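You operate a simulated robot arm through the tools that you are given. There is no shell and no other tool.

The job below is to be done with a simulated robot arm. You get a single attempt, and the scene is never put back.

## Task
Wipe the three gritty pieces and thread them on the middle upright tube.
Fine: rub each clean on the yellow cloth beside them before it goes on; steel nut first, then purple ring, then yellow tapered ring, narrow end up. Leave the finished set alone.

Only the result counts: the job must be done as asked and must still hold three seconds after the hand-in. Knocking over, shifting, dropping, spilling or breaking anything else fails it. Flat cloth is picked up by pressing the open fingertips on it (5 to 10 N) and closing them slowly along it; thin cloth reads only 2 to 8 mm in the jaws.

## Robot
A 7-joint arm with a two-finger parallel gripper, fixed in place. Base frame: the origin is at the foot of the arm, x ahead of it, y to its left, z up; the work surface is at about z = 0. Lengths are in m, angles in degrees, forces in N, time in s.
With the tool pointing down near the work surface it reaches from about 0.26 to 0.68 m from the base axis. Its first joint turns from -166.0 to 166.0 degrees. Payload 2.5 kg.
The tool frame sits at the grasp point between the pads (the TCP): z along the fingers, y along the line on which they close. The tips reach 0.03 m beyond it. Largest opening 0.094 m; finger width 0.028, thickness 0.01; the body of the gripper, 0.05 by 0.096 m, starts 0.055 m behind the TCP.
Orientation is told as [roll, pitch, yaw] about the base's x, y, z axes, in that order, counted from this pose: with the fingers straight down and closing along the base's y, the tool's x points along the base's -x, its y along +y and its z along -z.

## Interface
- The arm moves only by the tool step_arm. Its argument "steps" is a list of rows, each a list of 3 entries, a list of its own where there are three numbers: the turn, a rotation vector about the tool's x, y, z in units of 180 degrees (1.0 is 180 degrees), then the shift along the tool's x, y, z in units of 150 mm (1.0 is 150 mm), then the opening, from 0 (shut) to 1 (fully open). In form: [[[rx, ry, rz], [tx, ty, tz], grip], ...]. A call has 1 to 20 rows; each row is the pose to reach, as a shift and turn from the pose commanded when the call began, along the tool's axes at that moment. A call with a number of a shift or a turn outside -1 to 1 is refused whole. Each row takes 0.2 s and may step no farther than 0.05 m and 8.6 degrees from the row before; otherwise, or with a gripper value out of range, the whole call is refused. A pose out of reach is approached as far as the arm can. The call stops where the force on the tool passes 40 N (or 10 N more than at its start, if that is more) or the arm is blocked; 0.2 s more then pass. Each finger travels about 0.072 m/s and halts on what it meets, pressing with about 44 N; the grip force reading is that of the motor and also rises with nothing between the fingers. The clock runs only during rows and for 0.2 s after the last one: add rows that repeat a pose to give the fingers time. It gives the time, the measured TCP pose, the force on the tool (base axes), the opening and the grip force at its end, in the units of the frame above (readings bear some noise), with the torque about the TCP (base axes, N m) and any sound that the robot's microphone picked up.
- Cameras (640 x 400 px; columns grow to the right, rows downward): "scene" is fixed at [0.2202, -0.4993, 0.5632]; the picture's right is [0.97, -0.25, 0.00], its down [-0.14, -0.56, -0.82] and it looks along [0.20, 0.79, -0.58] (base axes); focal length 339 px, centre (320, 200). "wrist" rides on the gripper at [0.076, 0.014, -0.103] in the tool frame; the picture's right is [-0.18, 0.98, 0.00], its down [-0.75, -0.14, -0.64] and it looks along [-0.63, -0.12, 0.77] (tool axes); focal length 243 px, centre (320, 200). There is no depth. A picture from a camera that has moved, and an enlarged one, comes with that camera's place and axes in the base frame and with its lens.
- camera(camera): a new picture of that camera. It takes no simulated time.
- enlarge(camera, box): a new picture of the part [left, top, right, bottom] of that camera's present view, enlarged. It takes no simulated time.
- hand_in(): hands the job in; it is judged then, once.

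Nothing tells you positions but the pictures and the camera data. Unless the task says otherwise, let go and move clear before handing in.

The tools are called after "Request:" as a command line: name --argument value ..., lists and objects as JSON in quotes. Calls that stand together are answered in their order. step_arm: Moves the arm, as the interface text tells. Its arguments: {"type":"object","properties":{"steps":{"type":"array","items":{"type":"array"}}},"required":["steps"]} The other tools are called the same way: camera (camera) takes a picture; enlarge (camera, box) takes an enlarged picture of a part of a camera's view; hand_in () hands the job in.

At the start:

```text
t: 0.0
tool_pos: [0.4281, 0.0264, 0.3258]
tcp_rot: [0.0, 0.0, 0.0]
ft_force: [0.2, 0.3, -0.8]
wrist_torque: [0.02, 0.0, 0.02]
width: 0.0941
finger_force: 0.1
```

scene: 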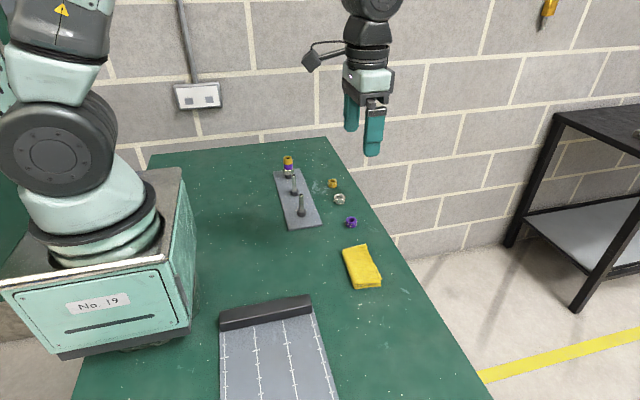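
wrist: 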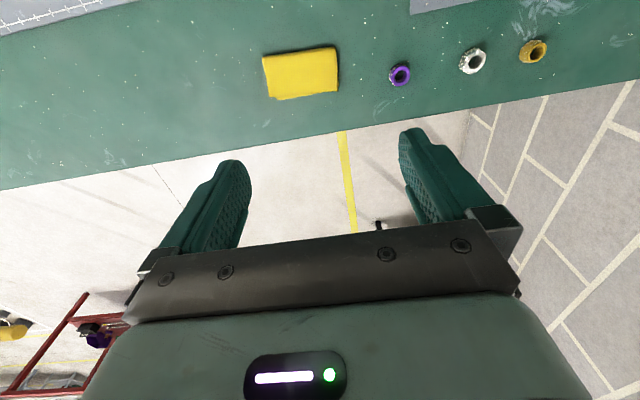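

The scene shows a plate with three upright tubes; the far one holds a finished set, and beside it are a yellow ring, a steel nut, a purple ring and a yellow folded cloth. I'll enlarge the views to locate things exactly.

Request:
enlarge --camera "scene" --box '[260, 145, 380, 235]'

Request:
enlarge --camera "scene" --box '[300, 200, 420, 300]'

Request:
enlarge --camera "wrist" --box '[240, 0, 640, 130]'

```text
4.44 times, centred on (320, 190) of scene
camera zoom: at [0.2202, -0.4993, 0.5632], right [0.97, -0.25, 0.0], down [-0.14, -0.56, -0.82], along [0.2, 0.79, -0.58], focal length 1505 px, centre (320, 244)
```

zoom: 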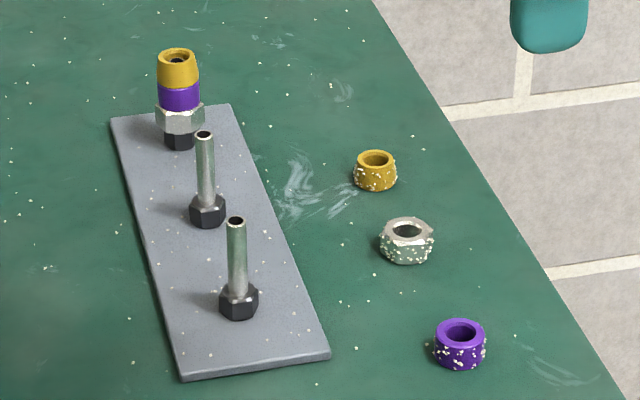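

```text
4.00 times, centred on (360, 250) of scene
camera zoom: at [0.2202, -0.4993, 0.5632], right [0.97, -0.25, 0.0], down [-0.14, -0.56, -0.82], along [0.2, 0.79, -0.58], focal length 1355 px, centre (160, 0)
```

zoom: 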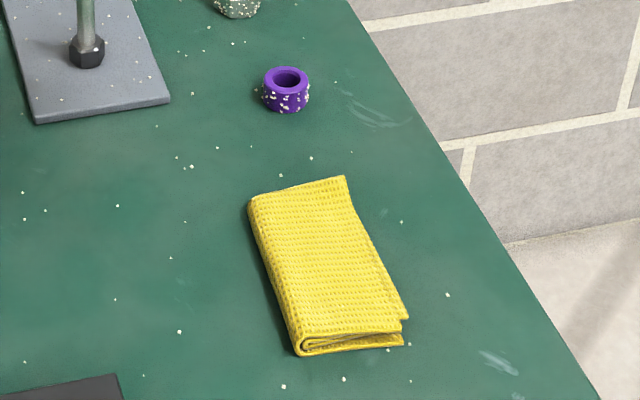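

```text
1.60 times, centred on (440, 65) of wrist
camera zoom: at [0.3524, 0.0419, 0.4286], right [0.18, 0.98, 0.0], down [0.75, -0.14, 0.64], along [0.63, -0.12, -0.77], focal length 388 px, centre (128, 416)
```

zoom: 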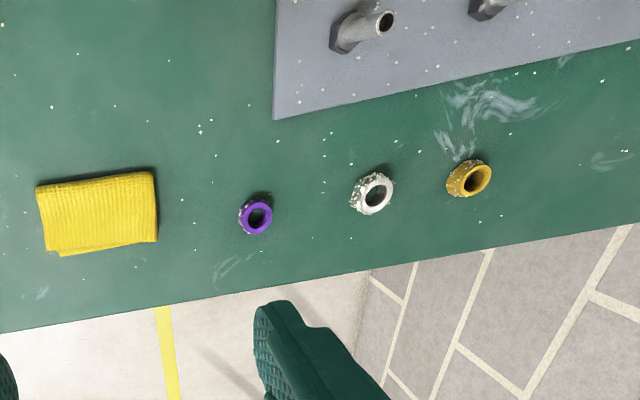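

Rough positions: pieces at x≈0.47 with y≈0.33 (yellow), 0.245 (nut) and 0.137 (purple); the middle tube at about (0.35, 0.303), its top at z≈0.073; the cloth centred near (0.44, -0.005). I'll look closer at each piece's shape and orientation.

Request:
enlarge --camera "scene" --box '[316, 172, 364, 208]'

Request:
enlarge --camera "scene" --box '[270, 150, 318, 186]'

Request:
enlarge --camera "wrist" --box '[440, 20, 560, 95]'

```text
11.11 times, centred on (340, 190) of scene
camera zoom: at [0.2202, -0.4993, 0.5632], right [0.97, -0.25, 0.0], down [-0.14, -0.56, -0.82], along [0.2, 0.79, -0.58], focal length 3763 px, centre (98, 311)
```

zoom: 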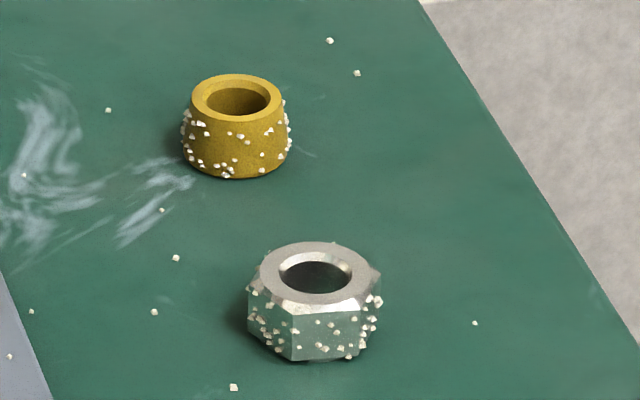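

```text
11.11 times, centred on (294, 168) of scene
camera zoom: at [0.2202, -0.4993, 0.5632], right [0.97, -0.25, 0.0], down [-0.14, -0.56, -0.82], along [0.2, 0.79, -0.58], focal length 3763 px, centre (609, 556)
```

zoom: 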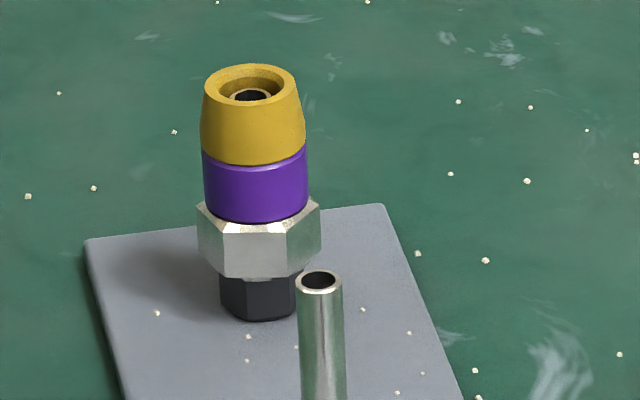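

```text
5.33 times, centred on (500, 58) of wrist
camera zoom: at [0.3524, 0.0419, 0.4286], right [0.18, 0.98, 0.0], down [0.75, -0.14, 0.64], along [0.63, -0.12, -0.77], focal length 1294 px, centre (-640, 960)
```

zoom: 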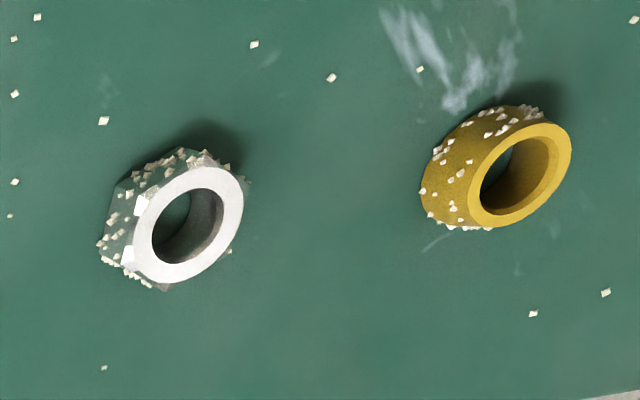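

The yellow ring already stands narrow end up, and the grit sits on the sides. I'll move above the nut for a wrist view.

Request:
step_arm --steps '[[[0, 0, 0], [-0.065, 0.18, 0.1], 1], [[0, 0, 0], [-0.13, 0.36, 0.2], 1], [[0, 0, 0], [-0.195, 0.54, 0.4], 1], [[0, 0, 0], [-0.26, 0.72, 0.6], 1], [[0, 0, 0], [-0.26, 0.9, 0.8], 1]]'

Request:
step_arm --steps '[[[0, 0, 0], [0, 0.18, 0.1], 1], [[0, 0, 0], [0, 0.36, 0.2], 1], [[0, 0, 0], [0, 0.555, 0.3], 1], [[0, 0, 0], [0, 0.555, 0.3], 1]]'

Request:
camera --camera "wrist"

Request:
camera --camera "scene"

```text
t: 1.2
tool_pos: [0.4699, 0.1623, 0.2086]
tcp_rot: [-0.1, -0.2, -0.1]
ft_force: [0.0, -0.5, -0.3]
wrist_torque: [0.0, -0.01, -0.02]
width: 0.0942
finger_force: 0.1
```

```text
t: 2.2
tool_pos: [0.4672, 0.2443, 0.1608]
tcp_rot: [0.1, 0.0, 0.0]
ft_force: [0.7, -0.5, 0.0]
wrist_torque: [0.03, 0.0, 0.01]
width: 0.094
finger_force: 0.1
```

```text
taken
camera wrist: at [0.3912, 0.2603, 0.2642], right [0.18, 0.98, 0.0], down [0.75, -0.14, 0.64], along [0.63, -0.12, -0.77], focal length 243 px, centre (320, 200)
```

wrist: 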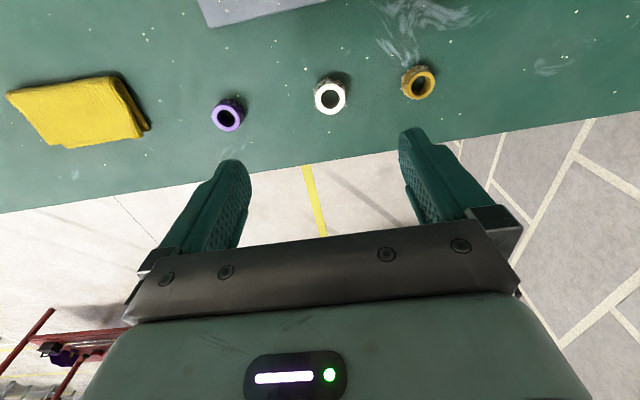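

```text
taken
```

scene: 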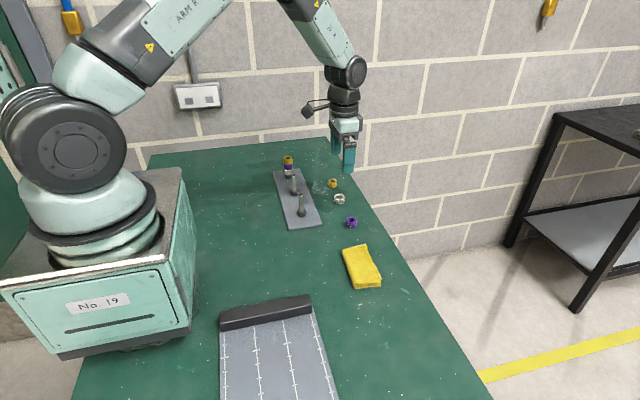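

The wrist view puts the nut nearer y≈0.256, with purple at y≈0.150 and yellow at y≈0.341. I'll go lower to refine it.

Request:
step_arm --steps '[[[0, 0, 0], [0, 0.04, 0.2], 1], [[0, 0, 0], [0, 0.08, 0.4], 1], [[0, 0, 0], [0, 0.08, 0.4], 1]]'

Request:
camera --camera "wrist"

Request:
enlarge --camera "wrist" --box '[280, 80, 380, 180]'

```text
t: 3.0
tool_pos: [0.4692, 0.2568, 0.1014]
tcp_rot: [0.0, 0.0, 0.1]
ft_force: [-0.4, 0.4, -0.7]
wrist_torque: [0.01, 0.0, 0.01]
width: 0.0939
finger_force: 0.1
```

```text
taken
camera wrist: at [0.3922, 0.2729, 0.2042], right [0.18, 0.98, 0.0], down [0.75, -0.14, 0.64], along [0.63, -0.12, -0.77], focal length 243 px, centre (320, 200)
```

wrist: 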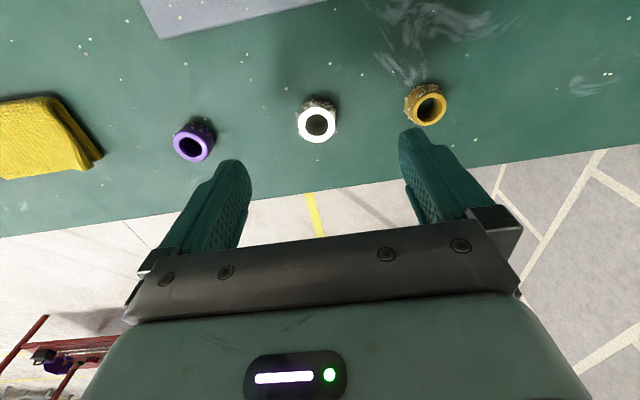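

```text
4.00 times, centred on (330, 130) of wrist
camera zoom: at [0.3922, 0.2729, 0.2042], right [0.18, 0.98, 0.0], down [0.75, -0.14, 0.64], along [0.63, -0.12, -0.77], focal length 970 px, centre (280, 480)
```

zoom: 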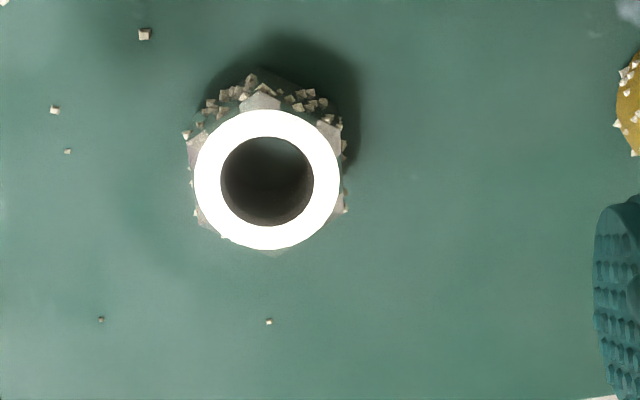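

The nut is at about (0.469, 0.256) with its flats facing ±y, within about 5° of yaw. I'll turn to match and descend around it.

Request:
step_arm --steps '[[[0, 0, 0.014], [-0.003, -0.007, 0.1], 1], [[0, 0, 0.028], [-0.005, -0.012, 0.2], 1], [[0, 0, 0.028], [-0.005, -0.012, 0.3], 1], [[0, 0, 0.028], [-0.005, -0.012, 0.4], 1], [[0, 0, 0.028], [-0.005, -0.012, 0.45], 1], [[0, 0, 0.028], [-0.005, -0.012, 0.45], 1]]'

Request:
camera --camera "wrist"

Request:
enlarge --camera "scene" --box '[300, 145, 380, 235]'

```text
t: 4.4
tool_pos: [0.4684, 0.2554, 0.0328]
tcp_rot: [0.0, 0.0, -5.0]
ft_force: [-0.5, 0.1, 0.5]
wrist_torque: [0.0, 0.04, 0.0]
width: 0.0939
finger_force: 0.0
```

```text
taken
camera wrist: at [0.394, 0.2776, 0.1359], right [0.27, 0.96, 0.0], down [0.74, -0.21, 0.64], along [0.62, -0.17, -0.77], focal length 243 px, centre (320, 200)
```

wrist: 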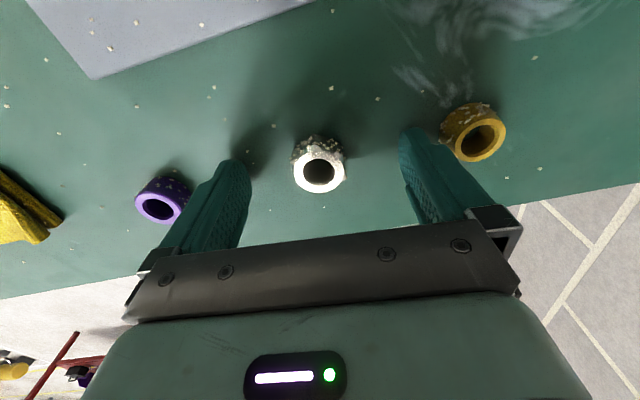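

```text
4.44 times, centred on (340, 190) of scene
camera zoom: at [0.2202, -0.4993, 0.5632], right [0.97, -0.25, 0.0], down [-0.14, -0.56, -0.82], along [0.2, 0.79, -0.58], focal length 1505 px, centre (231, 244)
```

zoom: 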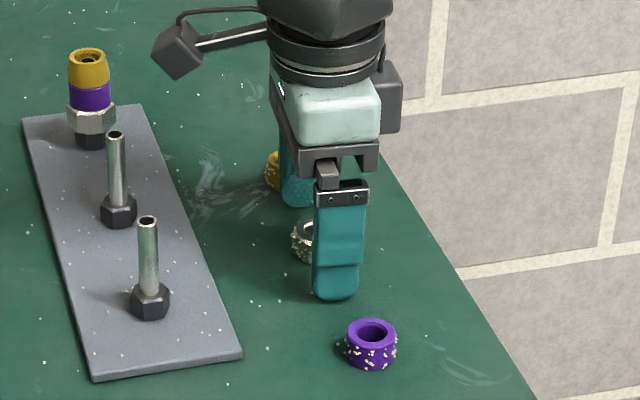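

The fingers straddle the nut well. I'll close on it.

Request:
step_arm --steps '[[[0, 0, 0], [0, 0, 0], 0.6], [[0, 0, 0], [0, 0, 0], 0.4], [[0, 0, 0], [0, 0, 0], 0], [[0, 0, 0], [0, 0, 0], 0], [[0, 0, 0], [0, 0, 0], 0]]'

Request:
camera --camera "wrist"

```text
t: 5.6
tool_pos: [0.4678, 0.2548, 0.033]
tcp_rot: [0.0, 0.0, -5.0]
ft_force: [-0.3, 0.0, 0.7]
wrist_torque: [-0.04, 0.04, -0.01]
width: 0.0291
finger_force: 44.8
```

```text
taken
camera wrist: at [0.394, 0.2775, 0.136], right [0.27, 0.96, 0.0], down [0.74, -0.21, 0.64], along [0.62, -0.17, -0.77], focal length 243 px, centre (320, 200)
```

wrist: 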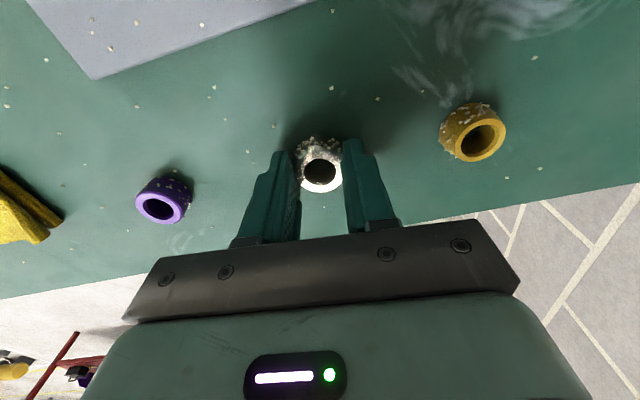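

The nut is held (opening 29 mm). I'll lift it, square the yaw again and carry it over to the cloth.

Request:
step_arm --steps '[[[0, 0, 0], [0, 0, -0.15], 0], [[0, 0, 0], [0, 0, -0.3], 0], [[0, 0, -0.014], [0, 0, -0.4], 0], [[0, 0, -0.028], [0, 0, -0.5], 0]]'

Request:
step_arm --steps '[[[0, 0, 0], [0.03, -0.2, 0], 0], [[0, 0, 0], [0.06, -0.4, 0], 0], [[0, 0, 0], [0.12, -0.6, 0], 0], [[0, 0, 0], [0.18, -0.8, 0], 0], [[0, 0, 0], [0.18, -0.95, 0], 0]]'

Request:
step_arm --steps '[[[0, 0, 0], [0, -0.2, 0], 0], [[0, 0, 0], [0, -0.4, 0], 0], [[0, 0, 0], [0, -0.6, 0], 0], [[0, 0, 0], [0, -0.77, 0], 0], [[0, 0, 0], [0, -0.77, 0], 0]]'

Request:
camera --camera "wrist"

Request:
enlarge --camera "scene" --box '[300, 190, 420, 300]'

```text
t: 6.6
tool_pos: [0.4687, 0.2541, 0.1087]
tcp_rot: [0.0, 0.0, 0.0]
ft_force: [-0.3, -0.6, -0.3]
wrist_torque: [0.01, -0.03, 0.01]
width: 0.0291
finger_force: 44.1
```

```text
t: 7.8
tool_pos: [0.4421, 0.1126, 0.108]
tcp_rot: [0.0, 0.0, 0.1]
ft_force: [-0.2, 0.0, -0.9]
wrist_torque: [-0.02, -0.03, -0.01]
width: 0.0292
finger_force: 44.1
```

```text
t: 9.0
tool_pos: [0.4411, -0.0033, 0.1065]
tcp_rot: [0.1, 0.0, 0.1]
ft_force: [-0.1, -0.8, 0.0]
wrist_torque: [-0.01, -0.03, 0.01]
width: 0.0291
finger_force: 43.4
```

```text
taken
camera wrist: at [0.3648, 0.0126, 0.2104], right [0.18, 0.98, 0.0], down [0.75, -0.14, 0.64], along [0.63, -0.12, -0.77], focal length 243 px, centre (320, 200)
```

wrist: 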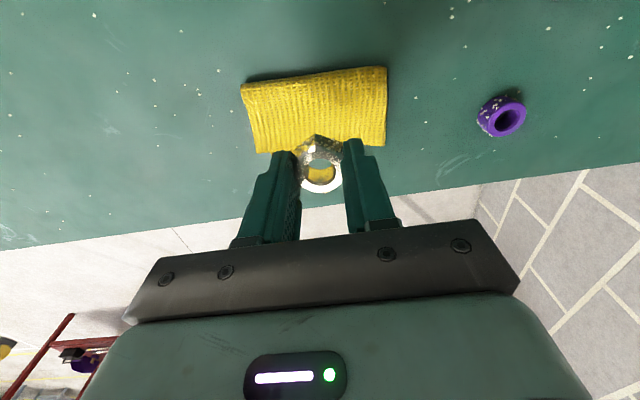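

```text
3.64 times, centred on (360, 245) of scene
camera zoom: at [0.2202, -0.4993, 0.5632], right [0.97, -0.25, 0.0], down [-0.14, -0.56, -0.82], along [0.2, 0.79, -0.58], focal length 1232 px, centre (174, 36)
```

zoom: 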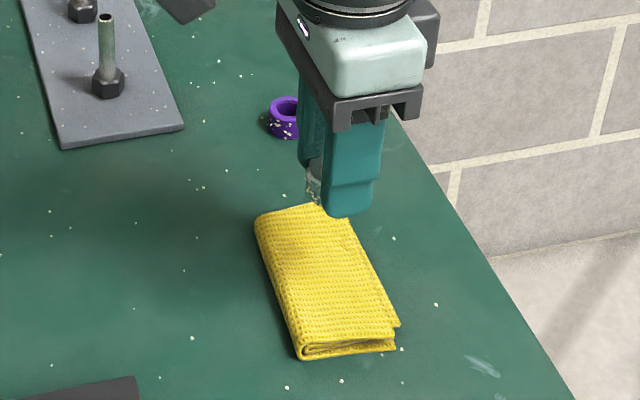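

The nut is over the cloth's centre. I'll lower gently until it touches.

Request:
step_arm --steps '[[[0, 0, 0], [0, 0, 0.15], 0], [[0, 0, 0], [0, 0, 0.3], 0], [[0, 0, 0], [0, 0, 0.38], 0], [[0, 0, 0], [0, 0, 0.4], 0], [[0, 0, 0], [0, 0, 0.41], 0]]'

Request:
enlarge --camera "scene" --box '[320, 200, 400, 300]'

```text
t: 9.8
tool_pos: [0.4422, -0.0025, 0.0541]
tcp_rot: [-0.1, -0.1, -0.1]
ft_force: [-4.3, 0.9, 13.1]
wrist_torque: [0.01, 0.12, -0.02]
width: 0.0294
finger_force: 44.4
stopped in row 4: the force on the tool passed its limit at 61 N (the readings are from after the stop); the commanded pose is now the measured one
```

```text
4.00 times, centred on (360, 250) of scene
camera zoom: at [0.2202, -0.4993, 0.5632], right [0.97, -0.25, 0.0], down [-0.14, -0.56, -0.82], along [0.2, 0.79, -0.58], focal length 1355 px, centre (160, 0)
```

zoom: 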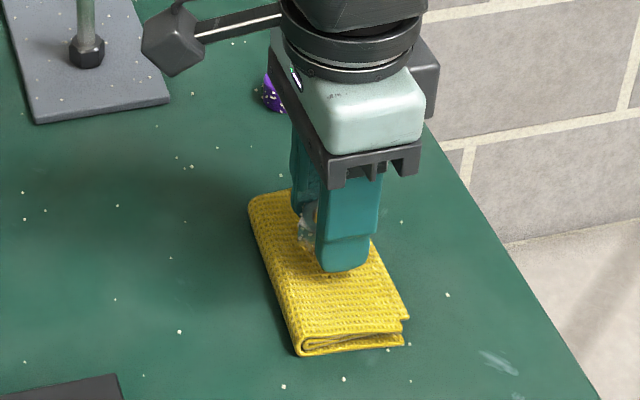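

Contact came at z≈0.054 (the cloth is about 20 mm thick), and it's now pressing with about 13 N. I'll rub back and forth gently and check.

Request:
step_arm --steps '[[[0, 0, 0], [0, 0.05, 0], 0], [[0, 0, 0], [0, 0.1, 0], 0], [[0, 0, 0], [0, 0.0, 0], 0], [[0, 0, 0], [0, -0.1, 0], 0], [[0, 0, 0], [0, 0, 0], 0], [[0, 0, 0], [0, 0.1, 0], 0], [[0, 0, 0], [0, 0, 0], 0], [[0, 0, 0], [0, -0.1, 0], 0], [[0, 0, 0], [0, 0, 0], 0]]'

Request:
enlarge --camera "scene" --box '[320, 200, 400, 300]'

Request:
camera --camera "wrist"

```text
t: 11.8
tool_pos: [0.4404, -0.0063, 0.0545]
tcp_rot: [-0.2, -0.1, -0.1]
ft_force: [0.7, -12.6, 20.8]
wrist_torque: [-0.39, -0.08, -0.04]
width: 0.029
finger_force: 44.3
```

```text
4.00 times, centred on (360, 250) of scene
camera zoom: at [0.2202, -0.4993, 0.5632], right [0.97, -0.25, 0.0], down [-0.14, -0.56, -0.82], along [0.2, 0.79, -0.58], focal length 1355 px, centre (160, 0)
```

zoom: 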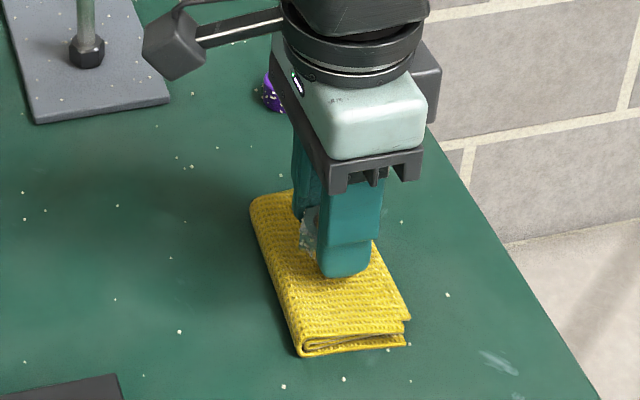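

```text
taken
camera wrist: at [0.3651, 0.0097, 0.1566], right [0.19, 0.98, 0.0], down [0.75, -0.14, 0.64], along [0.63, -0.12, -0.77], focal length 243 px, centre (320, 200)
```

wrist: 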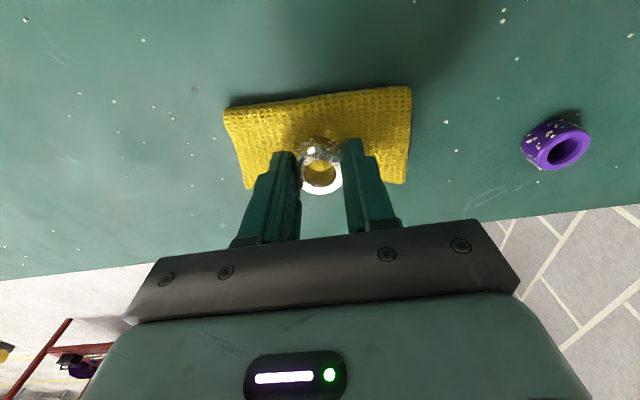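

The cloth stayed put. I'll lift a little to see whether the grit came off.

Request:
step_arm --steps '[[[0, 0, 0], [0, 0, -0.1], 0], [[0, 0, 0], [0, 0, -0.25], 0], [[0, 0, 0], [0, 0, -0.4], 0]]'

Request:
enlarge --camera "scene" --box '[330, 190, 390, 240]'

Request:
enlarge --camera "wrist" --box '[270, 110, 370, 210]'

Request:
enlarge --camera "scene" --box '[310, 200, 410, 300]'

```text
t: 12.6
tool_pos: [0.4432, -0.0028, 0.1137]
tcp_rot: [0.0, 0.0, 0.0]
ft_force: [-0.6, -0.3, -0.6]
wrist_torque: [0.0, 0.0, -0.03]
width: 0.0292
finger_force: 43.9
```

```text
8.00 times, centred on (360, 215) of scene
camera zoom: at [0.2202, -0.4993, 0.5632], right [0.97, -0.25, 0.0], down [-0.14, -0.56, -0.82], along [0.2, 0.79, -0.58], focal length 2709 px, centre (0, 80)
```

zoom: 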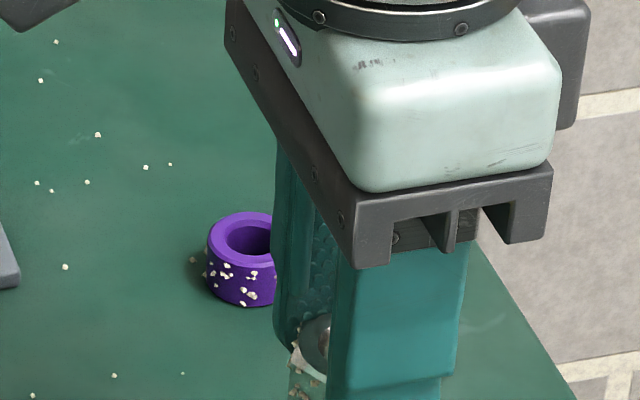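

```text
4.00 times, centred on (320, 160) of wrist
camera zoom: at [0.3652, 0.0124, 0.2171], right [0.18, 0.98, 0.0], down [0.75, -0.14, 0.64], along [0.63, -0.12, -0.77], focal length 970 px, centre (320, 360)
```

zoom: 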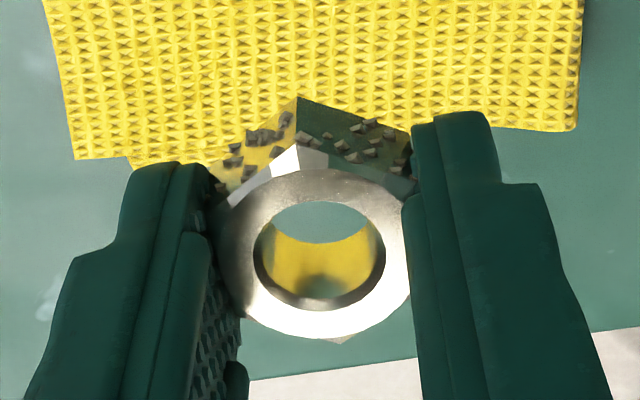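

```text
4.00 times, centred on (360, 250) of scene
camera zoom: at [0.2202, -0.4993, 0.5632], right [0.97, -0.25, 0.0], down [-0.14, -0.56, -0.82], along [0.2, 0.79, -0.58], focal length 1355 px, centre (160, 0)
```

zoom: 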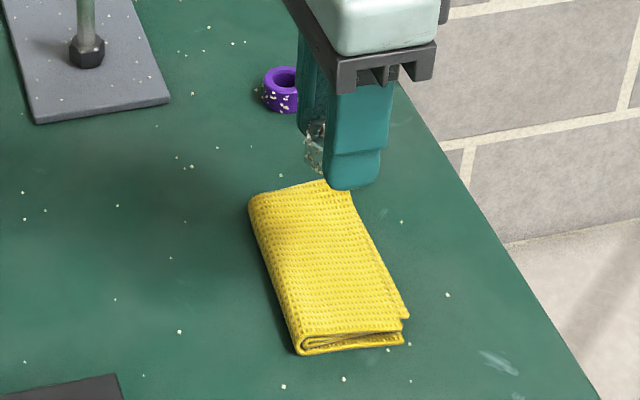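

Some grit is still on the nut's sides. I'll zoom in to compare before deciding how to rub.

Request:
enlarge --camera "scene" --box '[380, 225, 404, 249]'

Request:
enlarge --camera "scene" --box '[354, 222, 378, 246]'

Request:
enlarge --camera "wrist" --box '[290, 130, 350, 180]'

```text
16.00 times, centred on (392, 237) of scene
camera zoom: at [0.2202, -0.4993, 0.5632], right [0.97, -0.25, 0.0], down [-0.14, -0.56, -0.82], along [0.2, 0.79, -0.58], focal length 5419 px, centre (-832, -392)
```

zoom: 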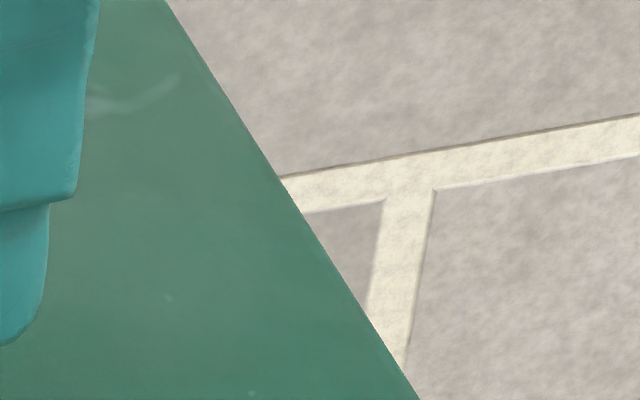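

```text
16.00 times, centred on (366, 234) of scene
camera zoom: at [0.2202, -0.4993, 0.5632], right [0.97, -0.25, 0.0], down [-0.14, -0.56, -0.82], along [0.2, 0.79, -0.58], focal length 5419 px, centre (-416, -344)
```

zoom: 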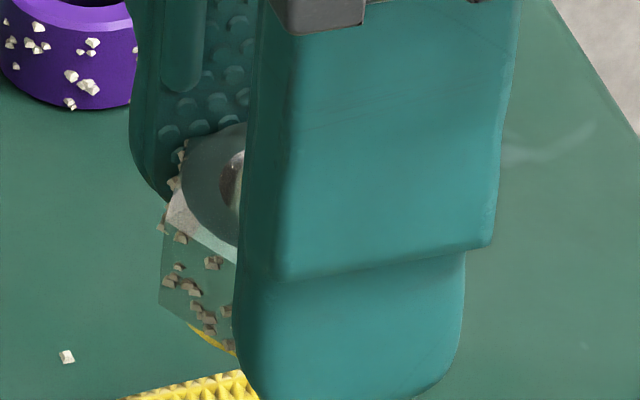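

```text
8.00 times, centred on (320, 155) of wrist
camera zoom: at [0.3652, 0.0124, 0.2171], right [0.18, 0.98, 0.0], down [0.75, -0.14, 0.64], along [0.63, -0.12, -0.77], focal length 1941 px, centre (320, 560)
```

zoom: 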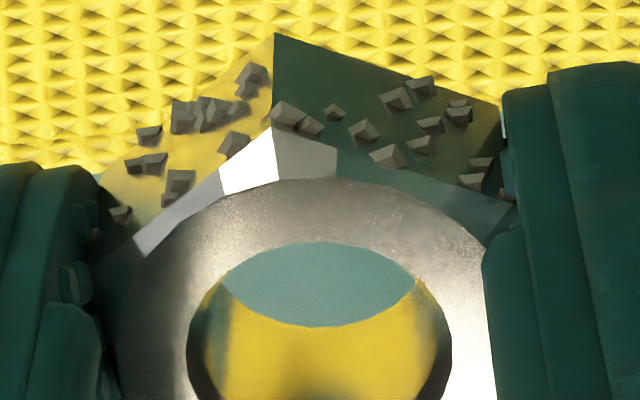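

The grit count looks unchanged. I'll try longer, firmer strokes on the flat side and compare before trying tilted rubs.

Request:
step_arm --steps '[[[0, 0, 0], [0, 0, 0.15], 0], [[0, 0, 0], [0, 0, 0.3], 0], [[0, 0, 0], [0, 0, 0.36], 0], [[0, 0, 0], [0, 0, 0.38], 0], [[0, 0, 0], [0, 0, 0.395], 0], [[0, 0, 0], [0, 0.1, 0.4], 0], [[0, 0, 0], [0, 0.2, 0.4], 0], [[0, 0, 0], [0, 0.1, 0.4], 0], [[0, 0, 0], [0, 0, 0.4], 0], [[0, 0, 0], [0, -0.1, 0.4], 0], [[0, 0, 0], [0, -0.2, 0.4], 0], [[0, 0, 0], [0, -0.1, 0.4], 0], [[0, 0, 0], [0, 0, 0.4], 0], [[0, 0, 0], [0, 0.1, 0.4], 0], [[0, 0, 0], [0, 0.2, 0.4], 0], [[0, 0, 0], [0, 0.1, 0.4], 0], [[0, 0, 0], [0, 0, 0.4], 0], [[0, 0, 0], [0, -0.1, 0.4], 0], [[0, 0, 0], [0, -0.2, 0.4], 0], [[0, 0, 0], [0, 0, 0.4], 0]]'

Request:
enlarge --camera "wrist" --box '[290, 130, 350, 180]'

Request:
camera --camera "wrist"

```text
t: 16.8
tool_pos: [0.4411, -0.0066, 0.0537]
tcp_rot: [-0.3, -0.2, -0.2]
ft_force: [0.4, -17.8, 24.9]
wrist_torque: [-0.41, -0.08, -0.06]
width: 0.0288
finger_force: 44.3
```

```text
8.00 times, centred on (320, 155) of wrist
camera zoom: at [0.3643, 0.0098, 0.1563], right [0.19, 0.98, 0.0], down [0.75, -0.14, 0.64], along [0.63, -0.12, -0.76], focal length 1941 px, centre (320, 560)
```

zoom: 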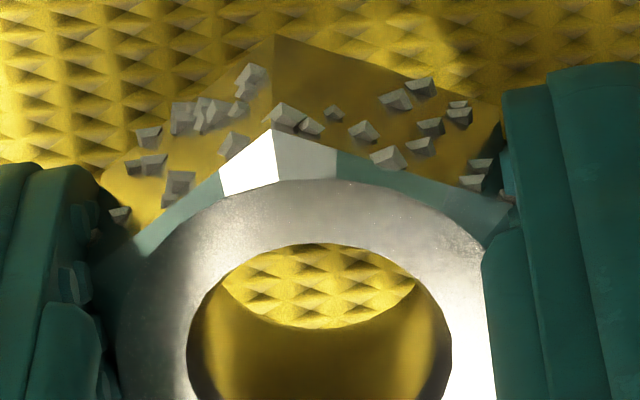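

```text
taken
camera wrist: at [0.3643, 0.0098, 0.1563], right [0.19, 0.98, 0.0], down [0.75, -0.14, 0.64], along [0.63, -0.12, -0.76], focal length 243 px, centre (320, 200)
```

wrist: 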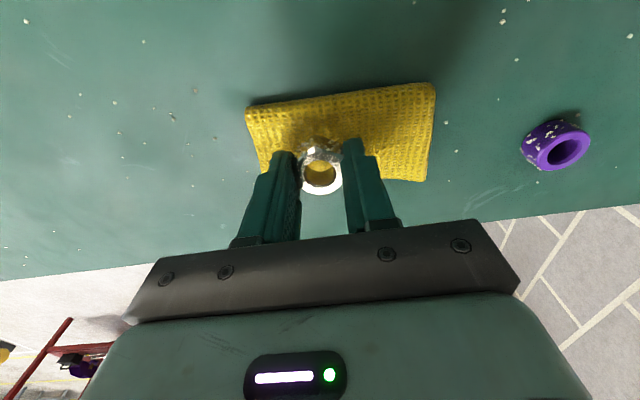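

The grit is unchanged and the cloth has crept sideways, so the nut may be dragging the cloth instead of sliding on it. I'll make one stroke and look at how the cloth responds.

Request:
step_arm --steps '[[[0, 0, 0], [0, 0.1, 0], 0], [[0, 0, 0], [0, 0.2, 0], 0], [[0, 0, 0], [0, 0.2, 0], 0]]'

Request:
camera --camera "scene"

Request:
enlarge --camera "scene" --box '[320, 200, 400, 300]'

Request:
camera --camera "wrist"

```text
t: 17.2
tool_pos: [0.4411, 0.0011, 0.0527]
tcp_rot: [-0.1, -0.3, -0.1]
ft_force: [0.1, -0.3, 6.5]
wrist_torque: [0.15, 0.03, 0.01]
width: 0.0292
finger_force: 43.9
stopped in row 1: the force on the tool passed its limit at 45 N (the readings are from after the stop); the commanded pose is now the measured one
```

```text
taken
```

scene: 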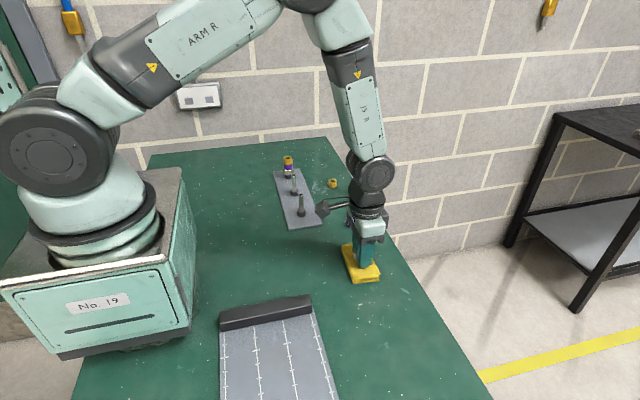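

```text
4.00 times, centred on (360, 250) of scene
camera zoom: at [0.2202, -0.4993, 0.5632], right [0.97, -0.25, 0.0], down [-0.14, -0.56, -0.82], along [0.2, 0.79, -0.58], focal length 1355 px, centre (160, 0)
```

zoom: 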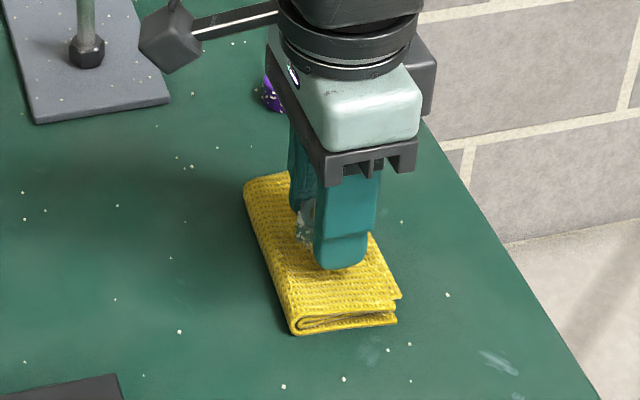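

```text
taken
camera wrist: at [0.3648, 0.0157, 0.1566], right [0.19, 0.98, 0.0], down [0.75, -0.14, 0.64], along [0.63, -0.12, -0.76], focal length 243 px, centre (320, 200)
```

wrist: 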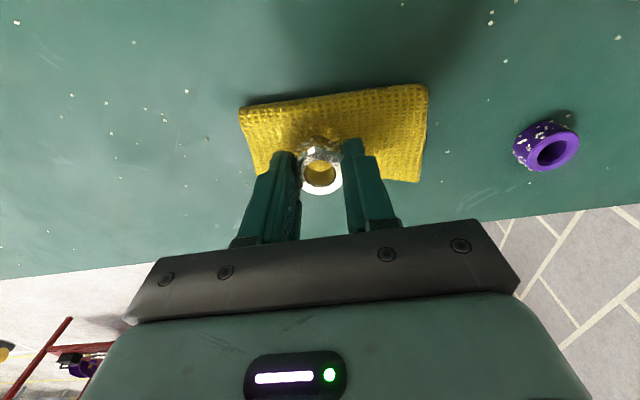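

The nut sticks and then slips a few millimetres at this pressure. I'll back off to a light pressure and stroke again so it slides instead of dragging the cloth.

Request:
step_arm --steps '[[[0, 0, 0], [0, 0, -0.007], 0], [[0, 0, 0], [0, 0.07, -0.007], 0], [[0, 0, 0], [0, 0.14, -0.007], 0], [[0, 0, 0], [0, 0.21, -0.007], 0], [[0, 0, 0], [0, 0.21, -0.007], 0]]'

Request:
camera --camera "wrist"

Request:
step_arm --steps '[[[0, 0, 0], [0, -0.07, 0], 0], [[0, 0, 0], [0, -0.14, 0], 0], [[0, 0, 0], [0, -0.21, 0], 0], [[0, 0, 0], [0, -0.28, 0], 0], [[0, 0, 0], [0, -0.35, 0], 0], [[0, 0, 0], [0, -0.35, 0], 0]]'

Request:
camera --camera "wrist"

```text
t: 18.4
tool_pos: [0.4403, 0.0298, 0.0541]
tcp_rot: [-0.3, -0.2, -0.2]
ft_force: [-0.1, -1.4, 1.4]
wrist_torque: [0.01, 0.05, 0.03]
width: 0.0292
finger_force: 43.8
```

```text
taken
camera wrist: at [0.3648, 0.0465, 0.1569], right [0.19, 0.98, 0.0], down [0.75, -0.14, 0.64], along [0.63, -0.12, -0.76], focal length 243 px, centre (320, 200)
```

wrist: 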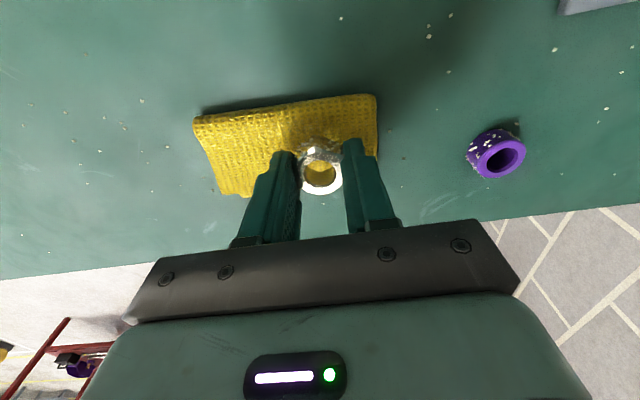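

```text
t: 19.8
tool_pos: [0.4416, -0.0211, 0.0546]
tcp_rot: [-0.3, 0.0, -0.1]
ft_force: [-0.4, -0.5, -0.8]
wrist_torque: [0.0, 0.01, 0.02]
width: 0.0292
finger_force: 44.1
```

```text
taken
camera wrist: at [0.3655, -0.0053, 0.1571], right [0.19, 0.98, 0.0], down [0.75, -0.14, 0.64], along [0.63, -0.12, -0.76], focal length 243 px, centre (320, 200)
```

wrist: 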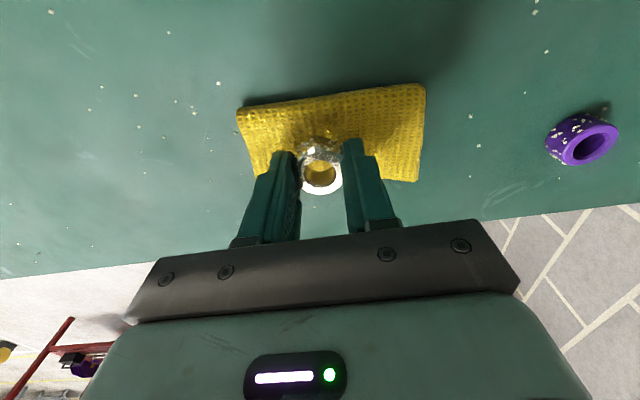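

Request:
enlarge --camera "wrist" --box '[290, 130, 350, 180]'

Request:
enlarge --camera "scene" --box '[325, 220, 395, 290]'

```text
8.00 times, centred on (320, 155) of wrist
camera zoom: at [0.3655, -0.0053, 0.1571], right [0.19, 0.98, 0.0], down [0.75, -0.14, 0.64], along [0.63, -0.12, -0.76], focal length 1941 px, centre (320, 560)
```

zoom: 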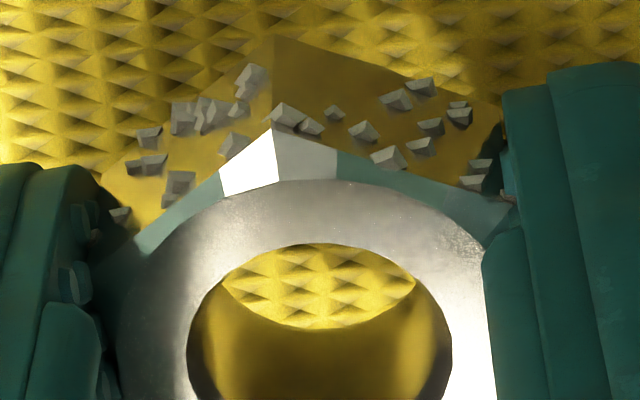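

```text
5.71 times, centred on (360, 255) of scene
camera zoom: at [0.2202, -0.4993, 0.5632], right [0.97, -0.25, 0.0], down [-0.14, -0.56, -0.82], along [0.2, 0.79, -0.58], focal length 1935 px, centre (91, -114)
```

zoom: 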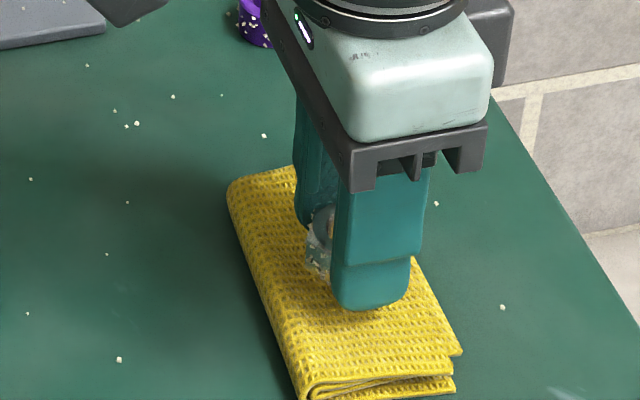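

The nut has probably been pushed up flush with the fingertips, so the tips are doing the rubbing. I'll set it down here on the cloth and re-grip higher, so its lower half sticks out below the tips.

Request:
step_arm --steps '[[[0, 0, 0], [0, 0, 0], 0.35], [[0, 0, 0], [0, 0, 0], 0.5], [[0, 0, 0], [0, 0, 0], 0.5], [[0, 0, 0], [0, 0, -0.03], 0.5], [[0, 0, 0], [0, 0, -0.06], 0.5]]'

Request:
enlarge --camera "scene" --box '[325, 220, 395, 290]'

Request:
camera --camera "wrist"

```text
t: 21.0
tool_pos: [0.4413, -0.0218, 0.0635]
tcp_rot: [-0.3, 0.0, -0.1]
ft_force: [0.3, 0.5, -0.8]
wrist_torque: [-0.02, 0.02, 0.0]
width: 0.0471
finger_force: 0.0
```

```text
5.71 times, centred on (360, 255) of scene
camera zoom: at [0.2202, -0.4993, 0.5632], right [0.97, -0.25, 0.0], down [-0.14, -0.56, -0.82], along [0.2, 0.79, -0.58], focal length 1935 px, centre (91, -114)
```

zoom: 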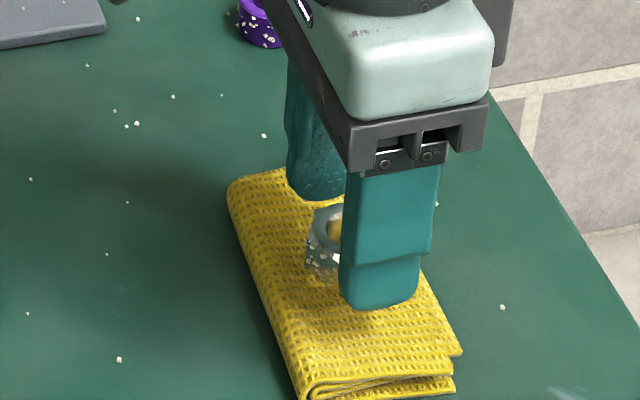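

```text
taken
camera wrist: at [0.3645, -0.0051, 0.1668], right [0.19, 0.98, 0.0], down [0.75, -0.14, 0.64], along [0.63, -0.12, -0.76], focal length 243 px, centre (320, 200)
```

wrist: 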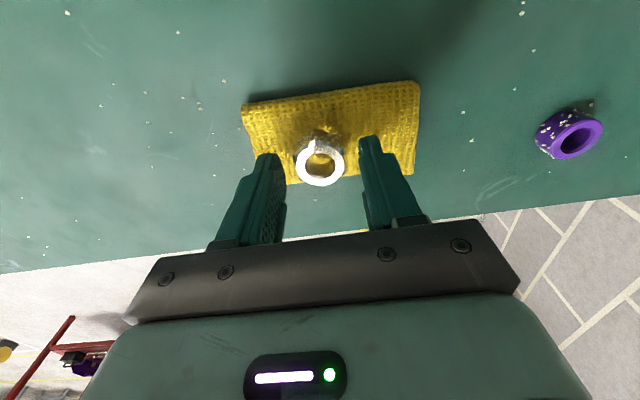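

Request:
step_arm --steps '[[[0, 0, 0], [0, 0, 0], 0.4], [[0, 0, 0], [0, 0, 0], 0.3], [[0, 0, 0], [0, 0, 0], 0], [[0, 0, 0], [0, 0, 0], 0]]'

Request:
step_arm --steps '[[[0, 0, 0], [0, 0, -0.1], 0], [[0, 0, 0], [0, 0, -0.25], 0], [[0, 0, 0], [0, 0, -0.4], 0]]'

Request:
enlarge --camera "scene" --box '[325, 200, 405, 280]'

Request:
enlarge --camera "wrist" --box '[220, 50, 420, 200]'

```text
t: 22.0
tool_pos: [0.4407, -0.0216, 0.0634]
tcp_rot: [-0.2, -0.1, -0.1]
ft_force: [-0.7, -0.9, 1.8]
wrist_torque: [-0.01, 0.03, -0.01]
width: 0.0292
finger_force: 43.7
```

```text
t: 22.8
tool_pos: [0.4406, -0.0209, 0.123]
tcp_rot: [-0.3, -0.1, -0.2]
ft_force: [1.3, -1.1, -0.7]
wrist_torque: [-0.01, 0.01, 0.01]
width: 0.0292
finger_force: 44.0
```

```text
5.00 times, centred on (365, 240) of scene
camera zoom: at [0.2202, -0.4993, 0.5632], right [0.97, -0.25, 0.0], down [-0.14, -0.56, -0.82], along [0.2, 0.79, -0.58], focal length 1693 px, centre (95, 0)
```

zoom: 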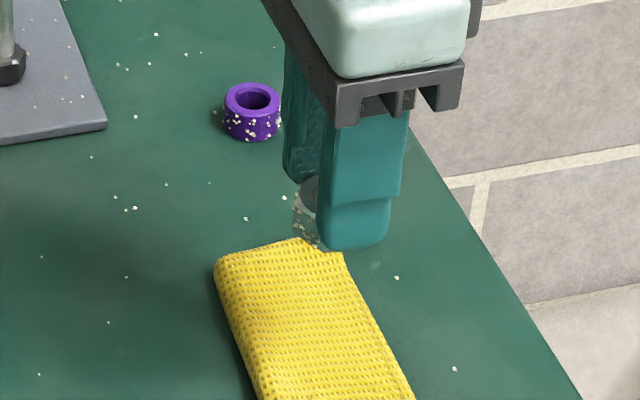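

```text
2.67 times, centred on (320, 125) of wrist
camera zoom: at [0.3654, -0.0051, 0.2262], right [0.19, 0.98, 0.0], down [0.75, -0.14, 0.64], along [0.63, -0.12, -0.77], focal length 647 px, centre (320, 400)
```

zoom: 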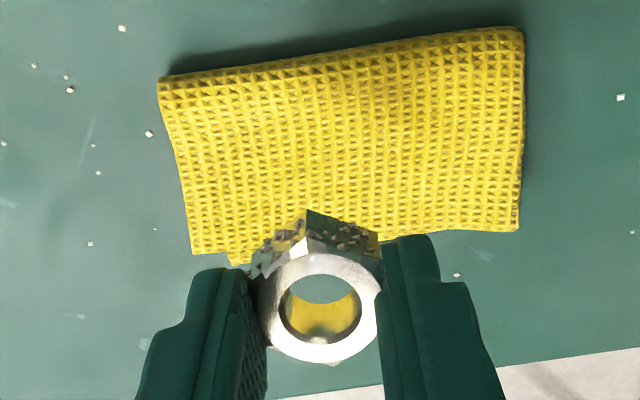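

The nut now protrudes below the tips. Next I'll tilt the gripper about 50° so its side leans towards the cloth, keeping it above for now.

Request:
step_arm --steps '[[[0, -0.0475, 0], [0.03, 0.02, 0], 0], [[0, -0.095, 0], [0.06, 0.04, 0], 0], [[0, -0.1425, 0], [0.09, 0.06, 0], 0], [[0, -0.19, 0], [0.12, 0.06, 0], 0], [[0, -0.2375, 0], [0.15, 0.06, 0], 0], [[0, -0.278, 0], [0.15, 0.06, 0], 0], [[0, -0.278, 0], [0.15, 0.06, 0], 0]]'

Request:
camera --camera "scene"

Request:
camera --camera "wrist"

```text
t: 24.4
tool_pos: [0.4179, -0.0113, 0.1227]
tcp_rot: [-0.4, -50.2, 0.2]
ft_force: [-0.7, -0.9, 0.0]
wrist_torque: [-0.01, 0.02, -0.02]
width: 0.0289
finger_force: 44.2
```

```text
taken
```

scene: 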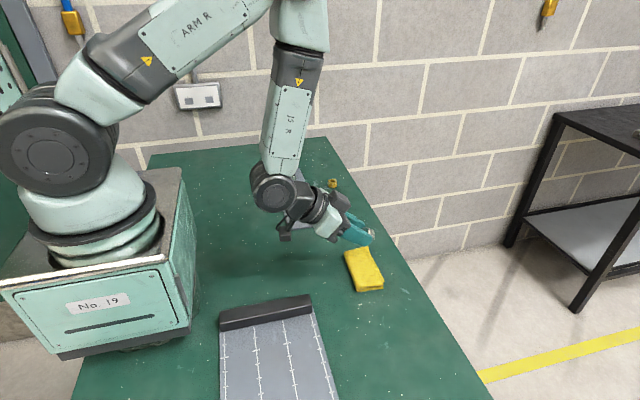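

```text
taken
camera wrist: at [0.2907, 0.0041, 0.1303], right [0.12, 0.98, 0.14], down [-0.01, -0.14, 0.99], along [0.99, -0.12, -0.01], focal length 243 px, centre (320, 200)
```

wrist: 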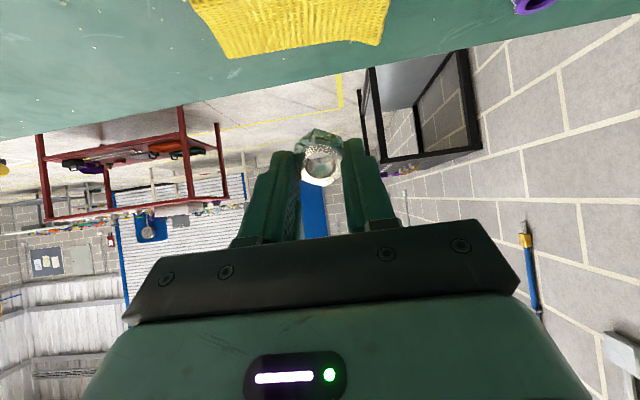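

Tilted to 50°. Now I'll lower straight down in small steps until the nut's side edge touches.

Request:
step_arm --steps '[[[0, 0, 0], [0.1, 0, 0.084], 0], [[0, 0, 0], [0.2, 0, 0.168], 0], [[0, 0, 0], [0.26, 0, 0.218], 0], [[0, 0, 0], [0.29, 0, 0.2434], 0], [[0, 0, 0], [0.305, 0, 0.256], 0], [[0, 0, 0], [0.315, 0, 0.2644], 0]]'

Request:
enlarge --camera "scene" --box '[310, 210, 410, 300]'

Request:
camera --camera "wrist"

```text
t: 25.8
tool_pos: [0.4186, -0.0118, 0.0618]
tcp_rot: [-0.4, -50.3, 0.2]
ft_force: [-1.7, 0.0, 4.8]
wrist_torque: [-0.03, -0.06, 0.02]
width: 0.029
finger_force: 44.8
```

```text
4.44 times, centred on (360, 255) of scene
camera zoom: at [0.2202, -0.4993, 0.5632], right [0.97, -0.25, 0.0], down [-0.14, -0.56, -0.82], along [0.2, 0.79, -0.58], focal length 1505 px, centre (142, -44)
```

zoom: 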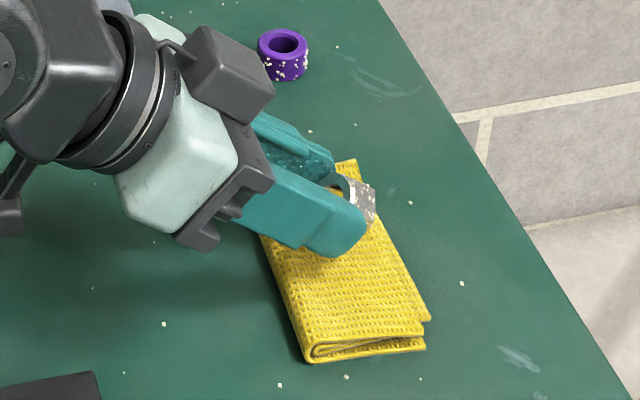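

```text
taken
camera wrist: at [0.2914, 0.0035, 0.0697], right [0.12, 0.98, 0.14], down [-0.01, -0.14, 0.99], along [0.99, -0.12, 0.0], focal length 243 px, centre (320, 200)
```

wrist: 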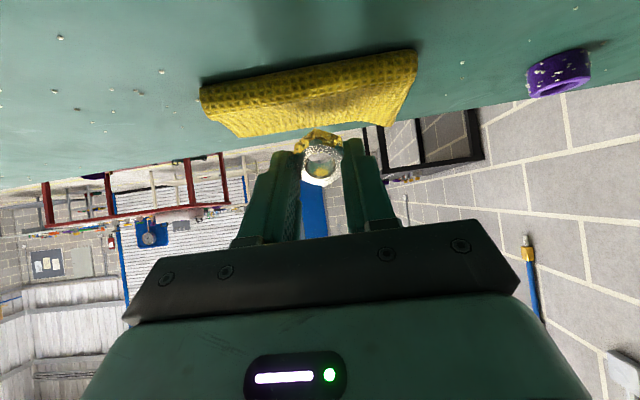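

Light contact, about 5 N. I'll rub along y and check the grit.

Request:
step_arm --steps '[[[0, 0, 0], [0, 0.07, 0], 0], [[0, 0, 0], [0, 0.14, 0], 0], [[0, 0, 0], [0, 0.21, 0], 0], [[0, 0, 0], [0, 0.14, 0], 0], [[0, 0, 0], [0, 0.07, 0], 0], [[0, 0, 0], [0, 0, 0], 0], [[0, 0, 0], [0, -0.07, 0], 0], [[0, 0, 0], [0, -0.14, 0], 0], [[0, 0, 0], [0, -0.07, 0], 0], [[0, 0, 0], [0, 0, 0], 0]]'

Request:
enlarge --camera "wrist" --box '[280, 110, 360, 190]'

Request:
enlarge --camera "scene" --box '[310, 210, 410, 300]'

```text
t: 28.0
tool_pos: [0.419, -0.0123, 0.0629]
tcp_rot: [-0.4, -50.2, 0.1]
ft_force: [-0.3, -1.3, 0.8]
wrist_torque: [-0.02, -0.01, -0.05]
width: 0.0289
finger_force: 44.2
```

```text
5.00 times, centred on (320, 150) of wrist
camera zoom: at [0.2917, 0.0028, 0.0702], right [0.12, 0.98, 0.14], down [-0.01, -0.14, 0.99], along [0.99, -0.12, -0.01], focal length 1213 px, centre (320, 450)
```

zoom: 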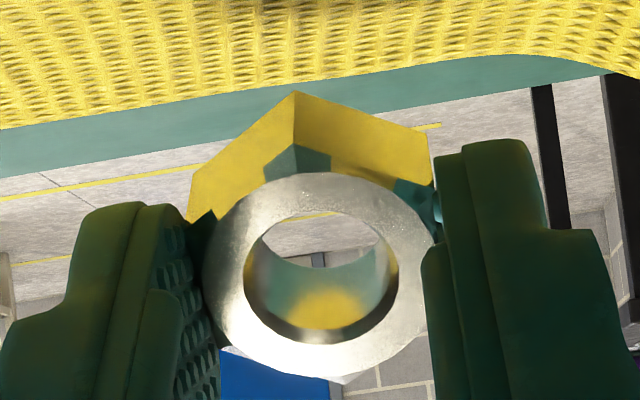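

```text
4.44 times, centred on (360, 255) of scene
camera zoom: at [0.2202, -0.4993, 0.5632], right [0.97, -0.25, 0.0], down [-0.14, -0.56, -0.82], along [0.2, 0.79, -0.58], focal length 1505 px, centre (142, -44)
```

zoom: 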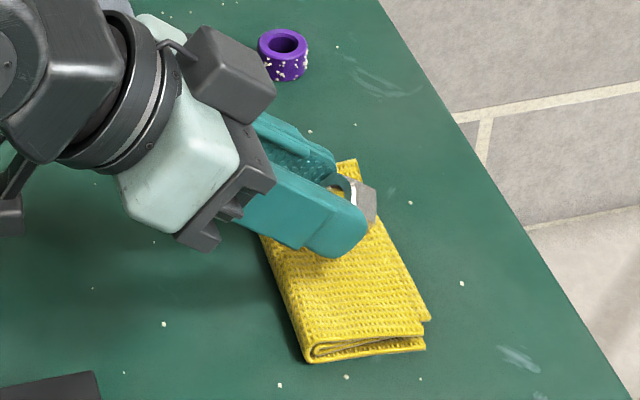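

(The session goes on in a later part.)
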